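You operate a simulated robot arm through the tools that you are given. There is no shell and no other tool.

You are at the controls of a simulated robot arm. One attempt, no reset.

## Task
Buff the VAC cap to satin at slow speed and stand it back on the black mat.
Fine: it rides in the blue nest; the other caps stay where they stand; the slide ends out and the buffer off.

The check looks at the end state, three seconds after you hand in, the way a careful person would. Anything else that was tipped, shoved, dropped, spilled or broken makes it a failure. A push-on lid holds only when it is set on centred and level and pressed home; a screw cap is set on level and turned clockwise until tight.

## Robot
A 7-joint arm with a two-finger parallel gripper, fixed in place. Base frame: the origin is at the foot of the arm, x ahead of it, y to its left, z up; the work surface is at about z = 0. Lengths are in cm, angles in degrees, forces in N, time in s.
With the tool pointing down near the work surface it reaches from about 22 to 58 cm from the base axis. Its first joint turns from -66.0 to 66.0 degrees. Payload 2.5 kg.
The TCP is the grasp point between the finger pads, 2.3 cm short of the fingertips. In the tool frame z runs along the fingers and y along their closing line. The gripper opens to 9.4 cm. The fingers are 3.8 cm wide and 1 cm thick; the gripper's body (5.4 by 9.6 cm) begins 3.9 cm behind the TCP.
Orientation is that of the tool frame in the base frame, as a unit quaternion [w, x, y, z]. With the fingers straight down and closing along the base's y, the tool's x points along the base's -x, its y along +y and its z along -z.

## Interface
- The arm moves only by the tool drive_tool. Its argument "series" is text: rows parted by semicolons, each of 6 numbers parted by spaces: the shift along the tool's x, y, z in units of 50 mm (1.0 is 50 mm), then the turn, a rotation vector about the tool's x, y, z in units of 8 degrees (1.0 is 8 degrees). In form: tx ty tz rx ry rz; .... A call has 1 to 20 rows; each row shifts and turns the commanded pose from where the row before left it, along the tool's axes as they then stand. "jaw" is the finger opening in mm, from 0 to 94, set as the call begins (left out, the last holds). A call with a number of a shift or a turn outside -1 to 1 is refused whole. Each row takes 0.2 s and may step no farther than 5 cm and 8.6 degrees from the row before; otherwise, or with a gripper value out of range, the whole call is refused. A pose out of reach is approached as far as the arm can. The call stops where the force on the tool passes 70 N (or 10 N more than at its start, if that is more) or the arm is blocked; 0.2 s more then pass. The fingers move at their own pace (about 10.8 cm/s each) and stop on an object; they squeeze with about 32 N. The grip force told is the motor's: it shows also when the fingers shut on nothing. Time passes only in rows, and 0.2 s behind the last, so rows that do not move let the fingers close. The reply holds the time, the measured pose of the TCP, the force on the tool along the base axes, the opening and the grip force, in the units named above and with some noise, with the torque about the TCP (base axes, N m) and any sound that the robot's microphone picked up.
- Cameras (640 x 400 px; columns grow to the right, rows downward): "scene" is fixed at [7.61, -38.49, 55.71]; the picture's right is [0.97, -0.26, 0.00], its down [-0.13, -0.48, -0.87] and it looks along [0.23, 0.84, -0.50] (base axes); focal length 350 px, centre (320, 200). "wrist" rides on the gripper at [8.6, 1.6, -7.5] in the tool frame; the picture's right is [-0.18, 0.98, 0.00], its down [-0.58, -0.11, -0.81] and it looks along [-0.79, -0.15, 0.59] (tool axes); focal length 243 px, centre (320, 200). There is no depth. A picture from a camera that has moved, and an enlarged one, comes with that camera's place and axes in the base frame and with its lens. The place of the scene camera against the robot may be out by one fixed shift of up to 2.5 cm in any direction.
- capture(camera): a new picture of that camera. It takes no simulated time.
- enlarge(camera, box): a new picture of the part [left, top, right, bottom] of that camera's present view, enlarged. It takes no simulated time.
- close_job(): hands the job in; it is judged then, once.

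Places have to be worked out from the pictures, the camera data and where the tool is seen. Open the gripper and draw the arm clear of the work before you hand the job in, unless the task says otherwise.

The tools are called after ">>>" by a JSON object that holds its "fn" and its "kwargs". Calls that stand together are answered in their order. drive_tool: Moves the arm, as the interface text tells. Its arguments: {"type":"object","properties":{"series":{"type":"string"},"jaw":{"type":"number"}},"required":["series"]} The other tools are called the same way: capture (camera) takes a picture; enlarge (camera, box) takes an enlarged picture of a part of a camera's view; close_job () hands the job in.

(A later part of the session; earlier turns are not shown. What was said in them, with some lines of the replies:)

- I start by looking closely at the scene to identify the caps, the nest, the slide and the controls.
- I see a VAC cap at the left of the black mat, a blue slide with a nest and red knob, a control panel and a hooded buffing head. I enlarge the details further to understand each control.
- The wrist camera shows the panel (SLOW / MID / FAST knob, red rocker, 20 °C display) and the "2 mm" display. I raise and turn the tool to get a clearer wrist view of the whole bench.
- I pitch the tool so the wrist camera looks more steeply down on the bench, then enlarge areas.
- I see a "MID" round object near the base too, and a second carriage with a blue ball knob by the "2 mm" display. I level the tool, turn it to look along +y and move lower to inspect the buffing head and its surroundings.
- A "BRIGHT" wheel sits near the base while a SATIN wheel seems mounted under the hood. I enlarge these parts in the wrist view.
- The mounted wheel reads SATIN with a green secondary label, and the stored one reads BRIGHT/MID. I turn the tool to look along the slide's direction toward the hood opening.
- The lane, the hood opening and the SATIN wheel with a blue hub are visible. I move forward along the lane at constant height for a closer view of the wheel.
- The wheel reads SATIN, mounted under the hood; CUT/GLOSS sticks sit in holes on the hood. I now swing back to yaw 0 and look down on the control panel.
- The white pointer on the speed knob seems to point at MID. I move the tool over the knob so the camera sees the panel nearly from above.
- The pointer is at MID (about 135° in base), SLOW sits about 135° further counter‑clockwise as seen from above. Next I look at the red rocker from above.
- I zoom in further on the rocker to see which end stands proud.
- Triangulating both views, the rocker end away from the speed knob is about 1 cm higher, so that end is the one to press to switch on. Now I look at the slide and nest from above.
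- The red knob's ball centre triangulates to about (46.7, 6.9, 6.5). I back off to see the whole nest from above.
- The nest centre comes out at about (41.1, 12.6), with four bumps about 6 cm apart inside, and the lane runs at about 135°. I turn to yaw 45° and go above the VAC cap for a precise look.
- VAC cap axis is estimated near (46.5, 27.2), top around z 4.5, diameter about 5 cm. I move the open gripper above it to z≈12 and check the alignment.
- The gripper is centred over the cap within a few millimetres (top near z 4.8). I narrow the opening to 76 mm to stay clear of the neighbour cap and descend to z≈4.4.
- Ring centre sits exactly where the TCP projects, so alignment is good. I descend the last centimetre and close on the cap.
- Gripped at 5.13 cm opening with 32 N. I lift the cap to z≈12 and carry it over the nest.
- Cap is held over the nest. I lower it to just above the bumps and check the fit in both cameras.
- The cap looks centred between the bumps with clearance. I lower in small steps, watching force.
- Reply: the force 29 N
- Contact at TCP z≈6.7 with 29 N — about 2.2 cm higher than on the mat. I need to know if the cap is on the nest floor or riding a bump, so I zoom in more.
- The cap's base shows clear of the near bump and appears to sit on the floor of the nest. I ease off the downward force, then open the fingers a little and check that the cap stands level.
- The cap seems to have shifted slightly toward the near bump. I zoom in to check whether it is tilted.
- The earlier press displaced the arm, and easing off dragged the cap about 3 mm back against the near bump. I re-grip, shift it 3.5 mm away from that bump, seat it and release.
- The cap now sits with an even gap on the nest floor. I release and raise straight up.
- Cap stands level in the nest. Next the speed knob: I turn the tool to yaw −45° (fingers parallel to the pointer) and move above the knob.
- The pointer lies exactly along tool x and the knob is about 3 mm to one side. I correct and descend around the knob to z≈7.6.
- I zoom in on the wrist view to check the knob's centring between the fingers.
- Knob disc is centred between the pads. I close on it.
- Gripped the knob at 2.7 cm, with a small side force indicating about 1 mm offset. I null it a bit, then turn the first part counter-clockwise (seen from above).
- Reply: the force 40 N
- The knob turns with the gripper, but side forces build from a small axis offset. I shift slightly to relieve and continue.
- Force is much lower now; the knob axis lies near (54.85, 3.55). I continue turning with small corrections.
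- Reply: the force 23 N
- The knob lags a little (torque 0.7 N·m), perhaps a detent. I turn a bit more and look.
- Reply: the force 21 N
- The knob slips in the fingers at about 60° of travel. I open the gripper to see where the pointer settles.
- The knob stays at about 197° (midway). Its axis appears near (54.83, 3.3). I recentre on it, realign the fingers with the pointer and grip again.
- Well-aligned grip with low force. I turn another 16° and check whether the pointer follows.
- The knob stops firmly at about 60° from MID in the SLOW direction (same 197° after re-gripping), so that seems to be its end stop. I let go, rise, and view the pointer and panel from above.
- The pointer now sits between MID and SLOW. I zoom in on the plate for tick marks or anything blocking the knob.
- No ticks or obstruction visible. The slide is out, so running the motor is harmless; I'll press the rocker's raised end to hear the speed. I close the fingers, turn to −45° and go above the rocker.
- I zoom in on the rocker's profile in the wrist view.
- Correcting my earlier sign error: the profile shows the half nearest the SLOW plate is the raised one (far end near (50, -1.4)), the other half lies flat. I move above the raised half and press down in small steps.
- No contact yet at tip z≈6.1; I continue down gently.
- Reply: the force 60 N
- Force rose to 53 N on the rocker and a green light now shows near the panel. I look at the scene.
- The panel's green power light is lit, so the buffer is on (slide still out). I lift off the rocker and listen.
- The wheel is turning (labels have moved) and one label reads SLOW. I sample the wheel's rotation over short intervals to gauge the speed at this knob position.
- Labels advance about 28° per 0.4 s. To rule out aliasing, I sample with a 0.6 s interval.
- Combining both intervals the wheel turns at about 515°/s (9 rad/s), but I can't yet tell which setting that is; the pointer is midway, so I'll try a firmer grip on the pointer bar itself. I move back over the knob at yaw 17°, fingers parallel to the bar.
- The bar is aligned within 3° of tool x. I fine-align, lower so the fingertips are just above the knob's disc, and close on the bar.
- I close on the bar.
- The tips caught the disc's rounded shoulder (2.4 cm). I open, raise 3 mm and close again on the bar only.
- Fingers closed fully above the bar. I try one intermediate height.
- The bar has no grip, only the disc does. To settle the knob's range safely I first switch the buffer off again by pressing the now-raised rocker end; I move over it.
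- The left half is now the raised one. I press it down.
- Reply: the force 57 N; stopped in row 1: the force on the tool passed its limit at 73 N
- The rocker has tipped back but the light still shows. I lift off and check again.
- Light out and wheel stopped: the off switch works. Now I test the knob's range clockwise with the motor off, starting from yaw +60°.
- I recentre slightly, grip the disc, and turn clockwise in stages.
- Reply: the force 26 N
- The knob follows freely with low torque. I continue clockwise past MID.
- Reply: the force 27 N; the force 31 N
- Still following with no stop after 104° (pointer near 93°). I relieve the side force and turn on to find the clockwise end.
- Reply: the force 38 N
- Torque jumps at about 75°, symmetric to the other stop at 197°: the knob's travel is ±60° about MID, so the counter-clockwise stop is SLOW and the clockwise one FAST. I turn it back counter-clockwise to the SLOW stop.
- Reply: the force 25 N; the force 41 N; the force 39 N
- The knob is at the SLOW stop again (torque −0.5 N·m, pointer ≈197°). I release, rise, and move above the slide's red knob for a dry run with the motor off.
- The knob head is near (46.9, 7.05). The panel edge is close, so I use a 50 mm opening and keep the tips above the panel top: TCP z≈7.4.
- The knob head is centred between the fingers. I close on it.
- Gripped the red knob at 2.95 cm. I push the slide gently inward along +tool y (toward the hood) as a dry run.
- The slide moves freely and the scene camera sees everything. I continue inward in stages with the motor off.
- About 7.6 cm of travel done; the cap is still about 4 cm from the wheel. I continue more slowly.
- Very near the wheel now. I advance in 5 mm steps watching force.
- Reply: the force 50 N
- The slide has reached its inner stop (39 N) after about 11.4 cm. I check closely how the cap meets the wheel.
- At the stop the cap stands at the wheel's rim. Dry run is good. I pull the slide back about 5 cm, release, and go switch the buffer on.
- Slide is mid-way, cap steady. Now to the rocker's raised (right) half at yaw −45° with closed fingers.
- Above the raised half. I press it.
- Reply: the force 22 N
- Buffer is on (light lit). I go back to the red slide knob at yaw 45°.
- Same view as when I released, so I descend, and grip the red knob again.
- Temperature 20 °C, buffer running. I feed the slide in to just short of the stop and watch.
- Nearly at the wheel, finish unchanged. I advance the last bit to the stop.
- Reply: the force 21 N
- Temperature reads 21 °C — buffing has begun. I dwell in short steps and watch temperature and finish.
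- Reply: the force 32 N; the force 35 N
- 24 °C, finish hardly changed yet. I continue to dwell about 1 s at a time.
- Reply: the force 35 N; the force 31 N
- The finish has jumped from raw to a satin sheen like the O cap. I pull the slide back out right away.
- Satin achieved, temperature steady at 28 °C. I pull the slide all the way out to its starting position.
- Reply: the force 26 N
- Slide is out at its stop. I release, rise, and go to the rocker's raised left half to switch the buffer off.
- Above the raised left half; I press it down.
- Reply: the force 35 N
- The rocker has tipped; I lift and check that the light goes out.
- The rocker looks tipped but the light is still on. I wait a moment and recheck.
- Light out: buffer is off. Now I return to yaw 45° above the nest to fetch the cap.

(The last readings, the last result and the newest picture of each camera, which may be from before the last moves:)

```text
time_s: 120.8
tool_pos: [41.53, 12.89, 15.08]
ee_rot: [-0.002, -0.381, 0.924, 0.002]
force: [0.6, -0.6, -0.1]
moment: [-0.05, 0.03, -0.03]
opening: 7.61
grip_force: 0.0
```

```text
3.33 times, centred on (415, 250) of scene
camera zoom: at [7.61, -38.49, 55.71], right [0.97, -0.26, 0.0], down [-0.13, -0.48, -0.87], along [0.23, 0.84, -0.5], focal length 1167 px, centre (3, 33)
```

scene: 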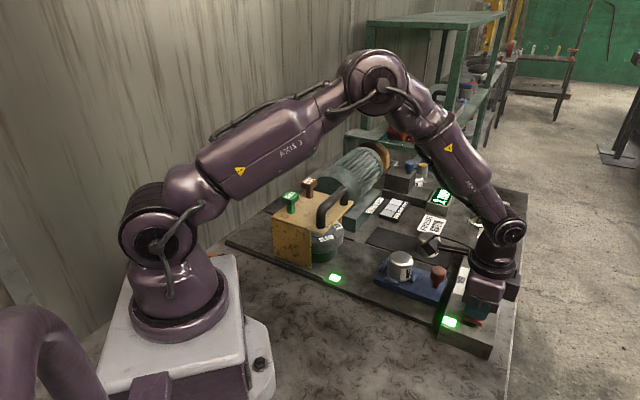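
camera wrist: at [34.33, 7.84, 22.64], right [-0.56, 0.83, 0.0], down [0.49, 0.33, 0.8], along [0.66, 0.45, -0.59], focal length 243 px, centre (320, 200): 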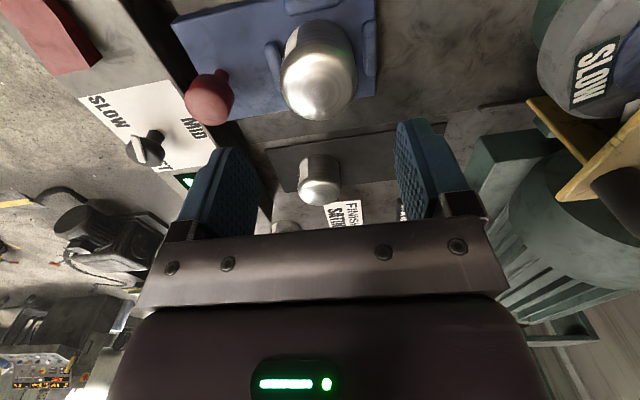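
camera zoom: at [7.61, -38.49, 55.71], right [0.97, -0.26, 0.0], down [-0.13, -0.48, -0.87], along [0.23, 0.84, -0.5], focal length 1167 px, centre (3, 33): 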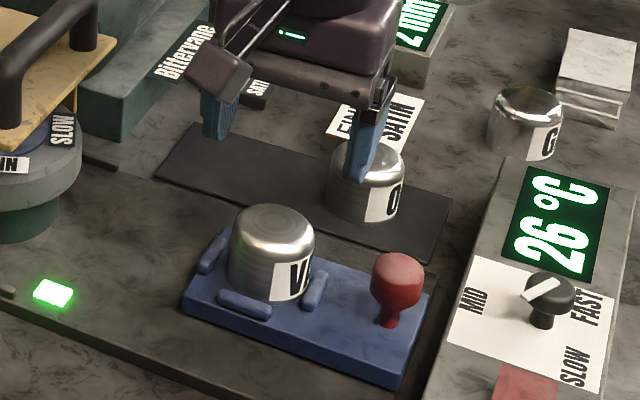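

The VAC cap now matches the O cap's satin look and is centred below the gripper. I descend and grip it.

>>> {"fn": "drive_tool", "kwargs": {"series": "0 0 0.5 0 0 0;0 0 0.5 0 0 0;0 0 0.4 0 0 0;0 0 0.27 0 0 0"}}

>>> {"fn": "enlarge", "kwargs": {"camera": "wrist", "box": [180, 0, 460, 200]}}

>>> {"fn": "drive_tool", "kwargs": {"series": "0 0 0 0 0 0;0 0 0 0 0 0;0 0 0 0 0 0", "jaw": 40}}

>>> {"fn": "enlarge", "kwargs": {"camera": "scene", "box": [360, 190, 470, 310]}}

```text
time_s: 121.8
tool_pos: [41.52, 12.79, 6.71]
ee_rot: [-0.003, -0.383, 0.924, 0.001]
force: [0.4, 0.4, -0.1]
moment: [0.0, 0.04, 0.0]
opening: 7.57
grip_force: 0.0
```

```text
2.00 times, centred on (320, 100) of wrist
camera zoom: at [34.34, 7.77, 14.22], right [-0.56, 0.83, 0.0], down [0.49, 0.33, 0.8], along [0.66, 0.45, -0.6], focal length 485 px, centre (320, 400)
```

zoom: 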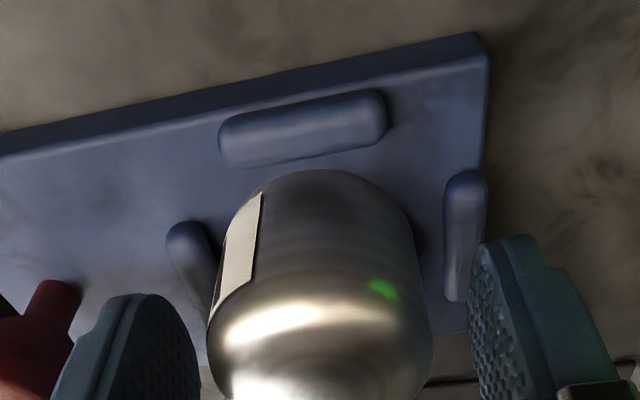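

```text
time_s: 122.6
tool_pos: [41.53, 12.7, 6.81]
ee_rot: [-0.004, -0.381, 0.924, 0.0]
force: [-1.0, -1.4, -0.1]
moment: [0.03, 0.01, 0.01]
opening: 5.14
grip_force: 31.9
```

```text
3.33 times, centred on (415, 250) of scene
camera zoom: at [7.61, -38.49, 55.71], right [0.97, -0.26, 0.0], down [-0.13, -0.48, -0.87], along [0.23, 0.84, -0.5], focal length 1167 px, centre (3, 33)
```

zoom: 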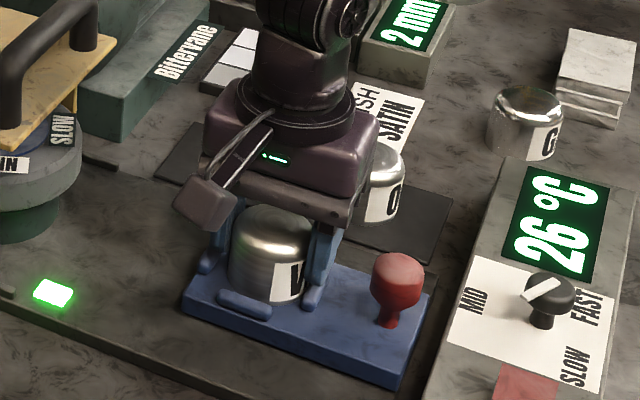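

Gripped at 5.14 cm. I lift it and carry it back above its original spot on the black mat.

>>> {"fn": "drive_tool", "kwargs": {"series": "0 0 -0.3 0 0 0;0 0 -0.5 0 0 0;0 0 -0.5 0 0 0;-0.4 0.187 0 0 0 0;-0.6 0.28 0 0 0 0;-0.6 0.28 0 0 0 0;-0.6 0.28 0 0 0 0;-0.4 0.187 0 0 0 0;-0.158 0.069 0 0 0 0"}}

>>> {"fn": "capture", "kwargs": {"camera": "wrist"}}

>>> {"fn": "enlarge", "kwargs": {"camera": "scene", "box": [350, 180, 470, 280]}}

```text
time_s: 124.6
tool_pos: [46.7, 27.02, 13.32]
ee_rot: [-0.003, -0.382, 0.924, 0.001]
force: [0.5, -0.3, -2.3]
moment: [0.0, 0.0, -0.01]
opening: 5.13
grip_force: 32.2
```

```text
taken
camera wrist: at [39.56, 22.06, 20.68], right [-0.56, 0.83, 0.0], down [0.49, 0.33, 0.8], along [0.66, 0.45, -0.6], focal length 243 px, centre (320, 200)
```

wrist: 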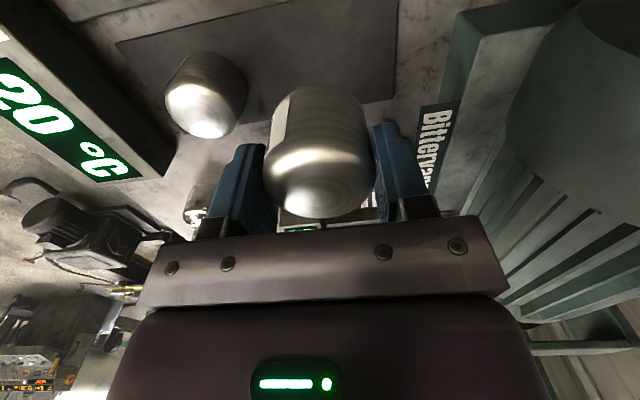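

```text
4.00 times, centred on (410, 230) of scene
camera zoom: at [7.62, -38.49, 55.71], right [0.97, -0.26, 0.0], down [-0.13, -0.48, -0.87], along [0.23, 0.84, -0.5], focal length 1401 px, centre (-40, 80)
```

zoom: 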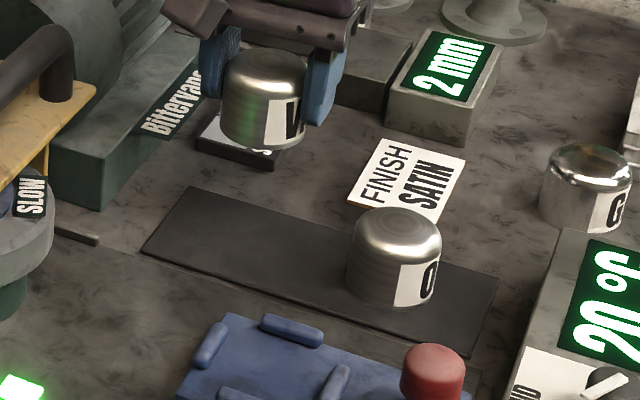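

Above the spot. I lower to just above the mat, then make contact gently.

>>> {"fn": "drive_tool", "kwargs": {"series": "0 0 0.5 0 0 0;0 0 0.5 0 0 0;0 0 0.4 0 0 0;0 0 0.2 0 0 0"}}

>>> {"fn": "enlarge", "kwargs": {"camera": "scene", "box": [350, 190, 450, 265]}}

>>> {"fn": "drive_tool", "kwargs": {"series": "0 0 0.05 0 0 0;0 0 0.04 0 0 0"}}

```text
time_s: 125.6
tool_pos: [46.8, 27.16, 5.14]
ee_rot: [-0.002, -0.382, 0.924, 0.001]
force: [-0.5, 0.5, -1.5]
moment: [0.02, 0.02, 0.01]
opening: 5.1
grip_force: 31.3
```

```text
5.33 times, centred on (400, 228) of scene
camera zoom: at [7.62, -38.49, 55.71], right [0.97, -0.26, 0.0], down [-0.13, -0.48, -0.87], along [0.23, 0.84, -0.5], focal length 1868 px, centre (-107, 53)
```

zoom: 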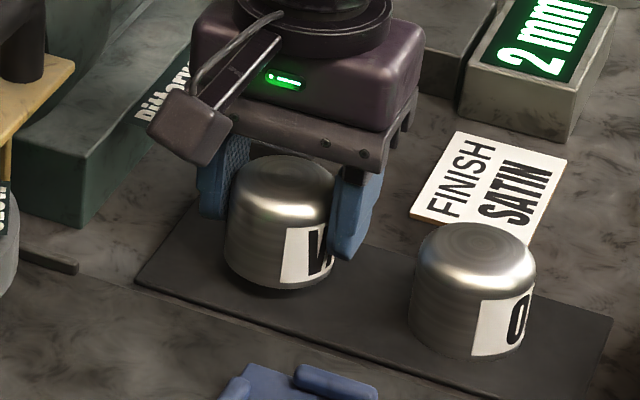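

```text
time_s: 126.2
tool_pos: [46.83, 27.16, 4.76]
ee_rot: [-0.002, -0.383, 0.924, 0.001]
force: [-0.5, 1.2, -2.7]
moment: [0.0, -0.05, 0.01]
opening: 5.12
grip_force: 32.1
```

>>> {"fn": "drive_tool", "kwargs": {"series": "0 0 0.02 0 0 0;0 0 0.02 0 0 0"}}

```text
time_s: 126.8
tool_pos: [46.76, 27.01, 4.53]
ee_rot: [-0.003, -0.381, 0.925, 0.001]
force: [-0.2, 0.0, -2.5]
moment: [0.02, -0.03, -0.01]
opening: 5.13
grip_force: 31.8
```

No contact yet; two more 1 mm steps.

>>> {"fn": "drive_tool", "kwargs": {"series": "0 0 0.02 0 0 0;0 0 0.01 0 0 0"}}

>>> {"fn": "enlarge", "kwargs": {"camera": "scene", "box": [370, 210, 430, 255]}}

```text
time_s: 127.4
tool_pos: [46.75, 27.11, 4.41]
ee_rot: [-0.003, -0.382, 0.924, 0.001]
force: [0.6, 0.3, -2.0]
moment: [-0.01, -0.01, 0.02]
opening: 5.1
grip_force: 32.0
```

```text
8.89 times, centred on (400, 232) of scene
camera zoom: at [7.62, -38.49, 55.71], right [0.97, -0.26, 0.0], down [-0.13, -0.48, -0.87], along [0.23, 0.84, -0.5], focal length 3113 px, centre (-391, -89)
```

zoom: 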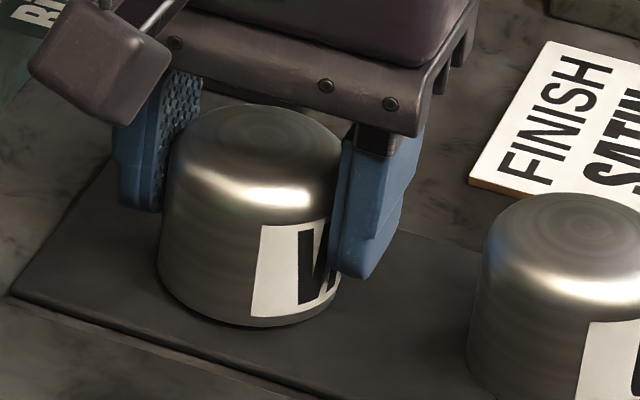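

>>> {"fn": "drive_tool", "kwargs": {"series": "0 0 0.02 0 0 0;0 0 0.01 0 0 0"}}

```text
time_s: 128.0
tool_pos: [46.73, 27.05, 4.27]
ee_rot: [-0.002, -0.382, 0.924, 0.001]
force: [-0.9, 0.5, -2.7]
moment: [0.0, 0.03, -0.01]
opening: 5.14
grip_force: 32.3
```

>>> {"fn": "drive_tool", "kwargs": {"series": "0 0 0.02 0 0 0;0 0 0.01 0 0 0"}}

>>> {"fn": "enlarge", "kwargs": {"camera": "scene", "box": [370, 210, 430, 255]}}

```text
time_s: 128.6
tool_pos: [46.8, 27.05, 4.15]
ee_rot: [-0.002, -0.383, 0.924, 0.001]
force: [-2.0, -1.0, 1.0]
moment: [-0.11, 0.02, -0.04]
opening: 5.11
grip_force: 32.5
```

```text
8.89 times, centred on (400, 232) of scene
camera zoom: at [7.61, -38.49, 55.71], right [0.97, -0.26, 0.0], down [-0.13, -0.48, -0.87], along [0.23, 0.84, -0.5], focal length 3113 px, centre (-391, -89)
```

zoom: 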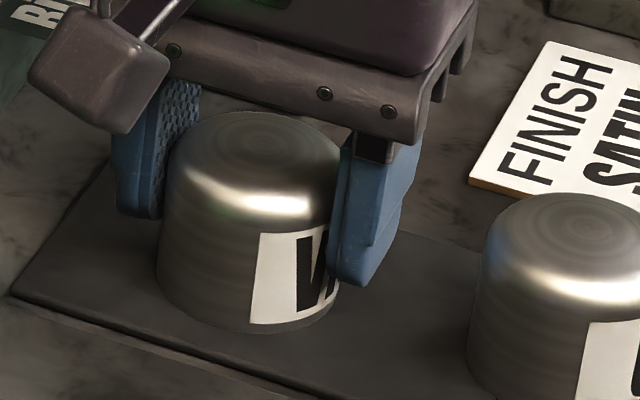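

Force turned upward: the cap stands on the mat. I open the fingers and rise straight up.

>>> {"fn": "drive_tool", "kwargs": {"series": "0 0 0 0 0 0;0 0 0 0 0 0;0 0 0 0 0 0", "jaw": 74}}

>>> {"fn": "drive_tool", "kwargs": {"series": "0 0 -0.2 0 0 0;0 0 -0.4 0 0 0;0 0 -0.6 0 0 0;0 0 -0.6 0 0 0;0 0 -0.6 0 0 0"}}

>>> {"fn": "enlarge", "kwargs": {"camera": "scene", "box": [350, 190, 450, 265]}}

>>> {"fn": "enlarge", "kwargs": {"camera": "wrist", "box": [180, 0, 460, 200]}}

```text
time_s: 129.4
tool_pos: [46.59, 27.13, 3.99]
ee_rot: [-0.003, -0.382, 0.924, 0.001]
force: [-0.6, 0.7, 0.4]
moment: [0.0, 0.01, -0.01]
opening: 7.4
grip_force: 0.0
```

```text
time_s: 130.6
tool_pos: [46.74, 27.09, 16.07]
ee_rot: [-0.002, -0.382, 0.924, 0.001]
force: [-0.7, 0.4, 0.1]
moment: [0.03, -0.03, -0.03]
opening: 7.38
grip_force: 0.0
```

```text
5.33 times, centred on (400, 228) of scene
camera zoom: at [7.61, -38.49, 55.71], right [0.97, -0.26, 0.0], down [-0.13, -0.48, -0.87], along [0.23, 0.84, -0.5], focal length 1868 px, centre (-107, 53)
```

zoom: 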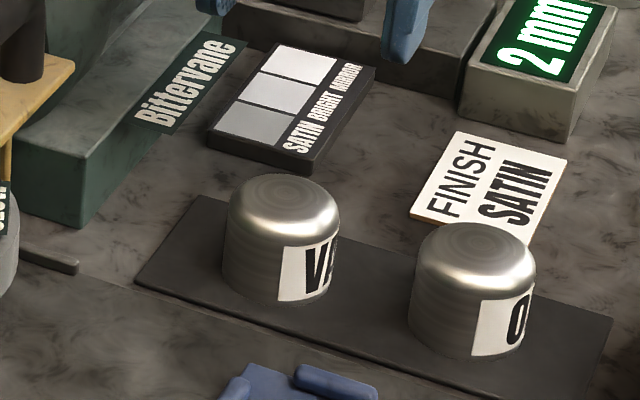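

```text
2.00 times, centred on (320, 100) of wrist
camera zoom: at [39.58, 22.08, 23.65], right [-0.56, 0.83, 0.0], down [0.49, 0.33, 0.8], along [0.66, 0.45, -0.6], focal length 485 px, centre (320, 400)
```

zoom: 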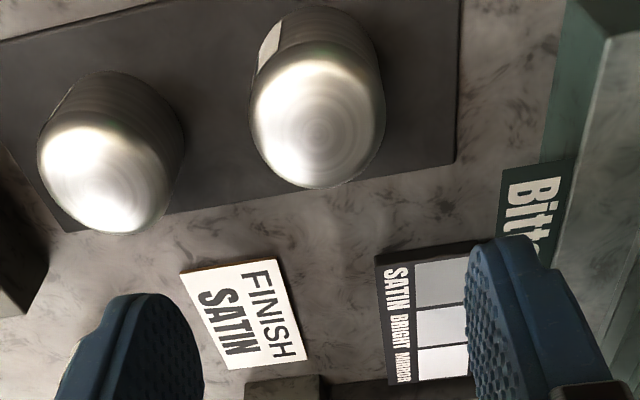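

VAC stands upright on the mat with the same satin finish as O. I open fully and draw the arm up and back, clear of the work.

>>> {"fn": "drive_tool", "kwargs": {"series": "0 0 -0.9 0 0 0;0 0 -0.9 0 0 0;0 0 -0.9 0 0 0;0.8 -0.22 0 0 0 0;0.8 -0.22 0 0 0 0;0.8 -0.22 0 0 0 0;0.8 -0.22 0 0 0 0;0.8 -0.22 0 0 0 0;0.8 -0.22 0 0 0 0", "jaw": 90}}

>>> {"fn": "capture", "kwargs": {"camera": "scene"}}

>>> {"fn": "enlarge", "kwargs": {"camera": "scene", "box": [360, 230, 530, 360]}}

>>> {"fn": "enlarge", "kwargs": {"camera": "scene", "box": [360, 170, 530, 280]}}

>>> {"fn": "capture", "kwargs": {"camera": "wrist"}}

```text
time_s: 132.6
tool_pos: [34.54, 5.43, 29.84]
ee_rot: [-0.002, -0.383, 0.924, 0.001]
force: [-0.3, -0.9, -0.6]
moment: [-0.01, -0.02, 0.03]
opening: 8.98
grip_force: 0.0
```

```text
taken
```

scene: 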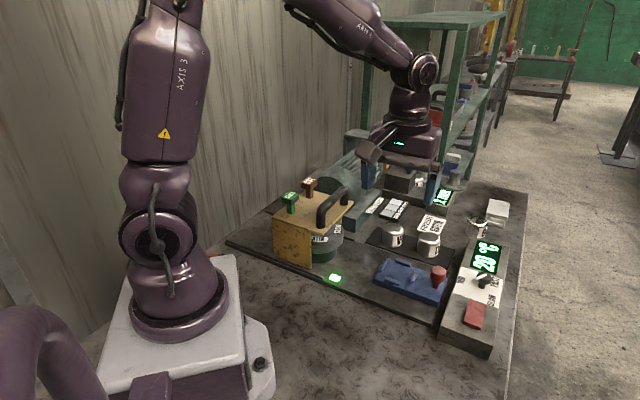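

```text
3.08 times, centred on (445, 295) of scene
camera zoom: at [7.62, -38.48, 55.71], right [0.97, -0.26, 0.0], down [-0.13, -0.48, -0.87], along [0.23, 0.84, -0.5], focal length 1078 px, centre (-65, -92)
```

zoom: 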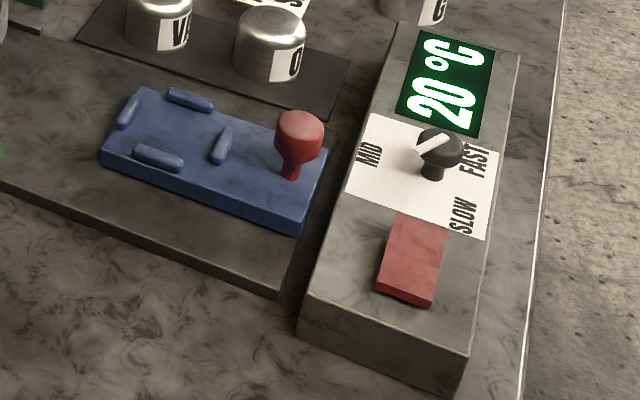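

```text
3.64 times, centred on (445, 225) of scene
camera zoom: at [7.62, -38.48, 55.71], right [0.97, -0.26, 0.0], down [-0.13, -0.48, -0.87], along [0.23, 0.84, -0.5], focal length 1273 px, centre (-134, 109)
```

zoom: 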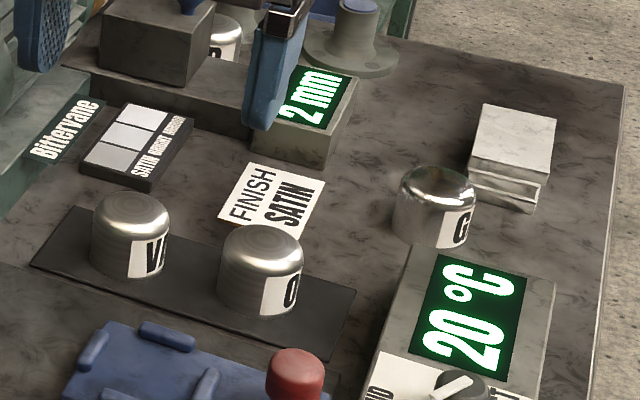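

```text
taken
camera wrist: at [27.29, 0.4, 37.24], right [-0.56, 0.83, 0.0], down [0.49, 0.33, 0.8], along [0.66, 0.46, -0.6], focal length 243 px, centre (320, 200)
```

wrist: 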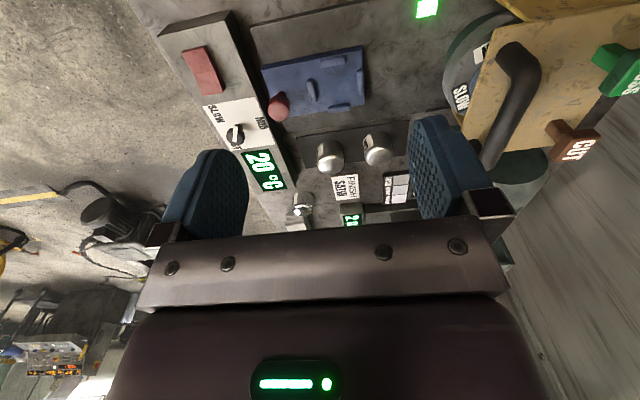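

All checks agree: VAC stands on the mat with a satin finish, and the O and G caps are where they were. The slide is back in its original out position, the rocker is off with the power light out, the display reads 20 °C, and the gripper is open and clear. I hand the job in.

>>> {"fn": "close_job", "kwargs": {}}

```text
The job is handed in.
```

The VAC cap has been buffed to satin at slow speed and is standing upright on the black mat, back in its original spot. I've handed the job in; the hand-in reply gave no verdict.

- **Finish:** the cap changed from raw to satin after about four seconds on the SATIN wheel. I pulled it out straight away, and it now looks the same as the O cap.
- **Speed:** the SLOW / MID / FAST knob stops about 60° either side of MID, well short of the printed SLOW and FAST labels. I took the stop on the SLOW side as slow, but did not compare wheel speeds at the other settings.
- **Nest:** the cap rode in the blue nest throughout.
- **Other caps:** the O and G caps are where they stood at the start.
- **Machine:** the slide is fully out and the buffer is off with its light out. The speed knob is still at slow.

I ran the buffer briefly once before the real pass, with the slide out, to find out how the switch works.
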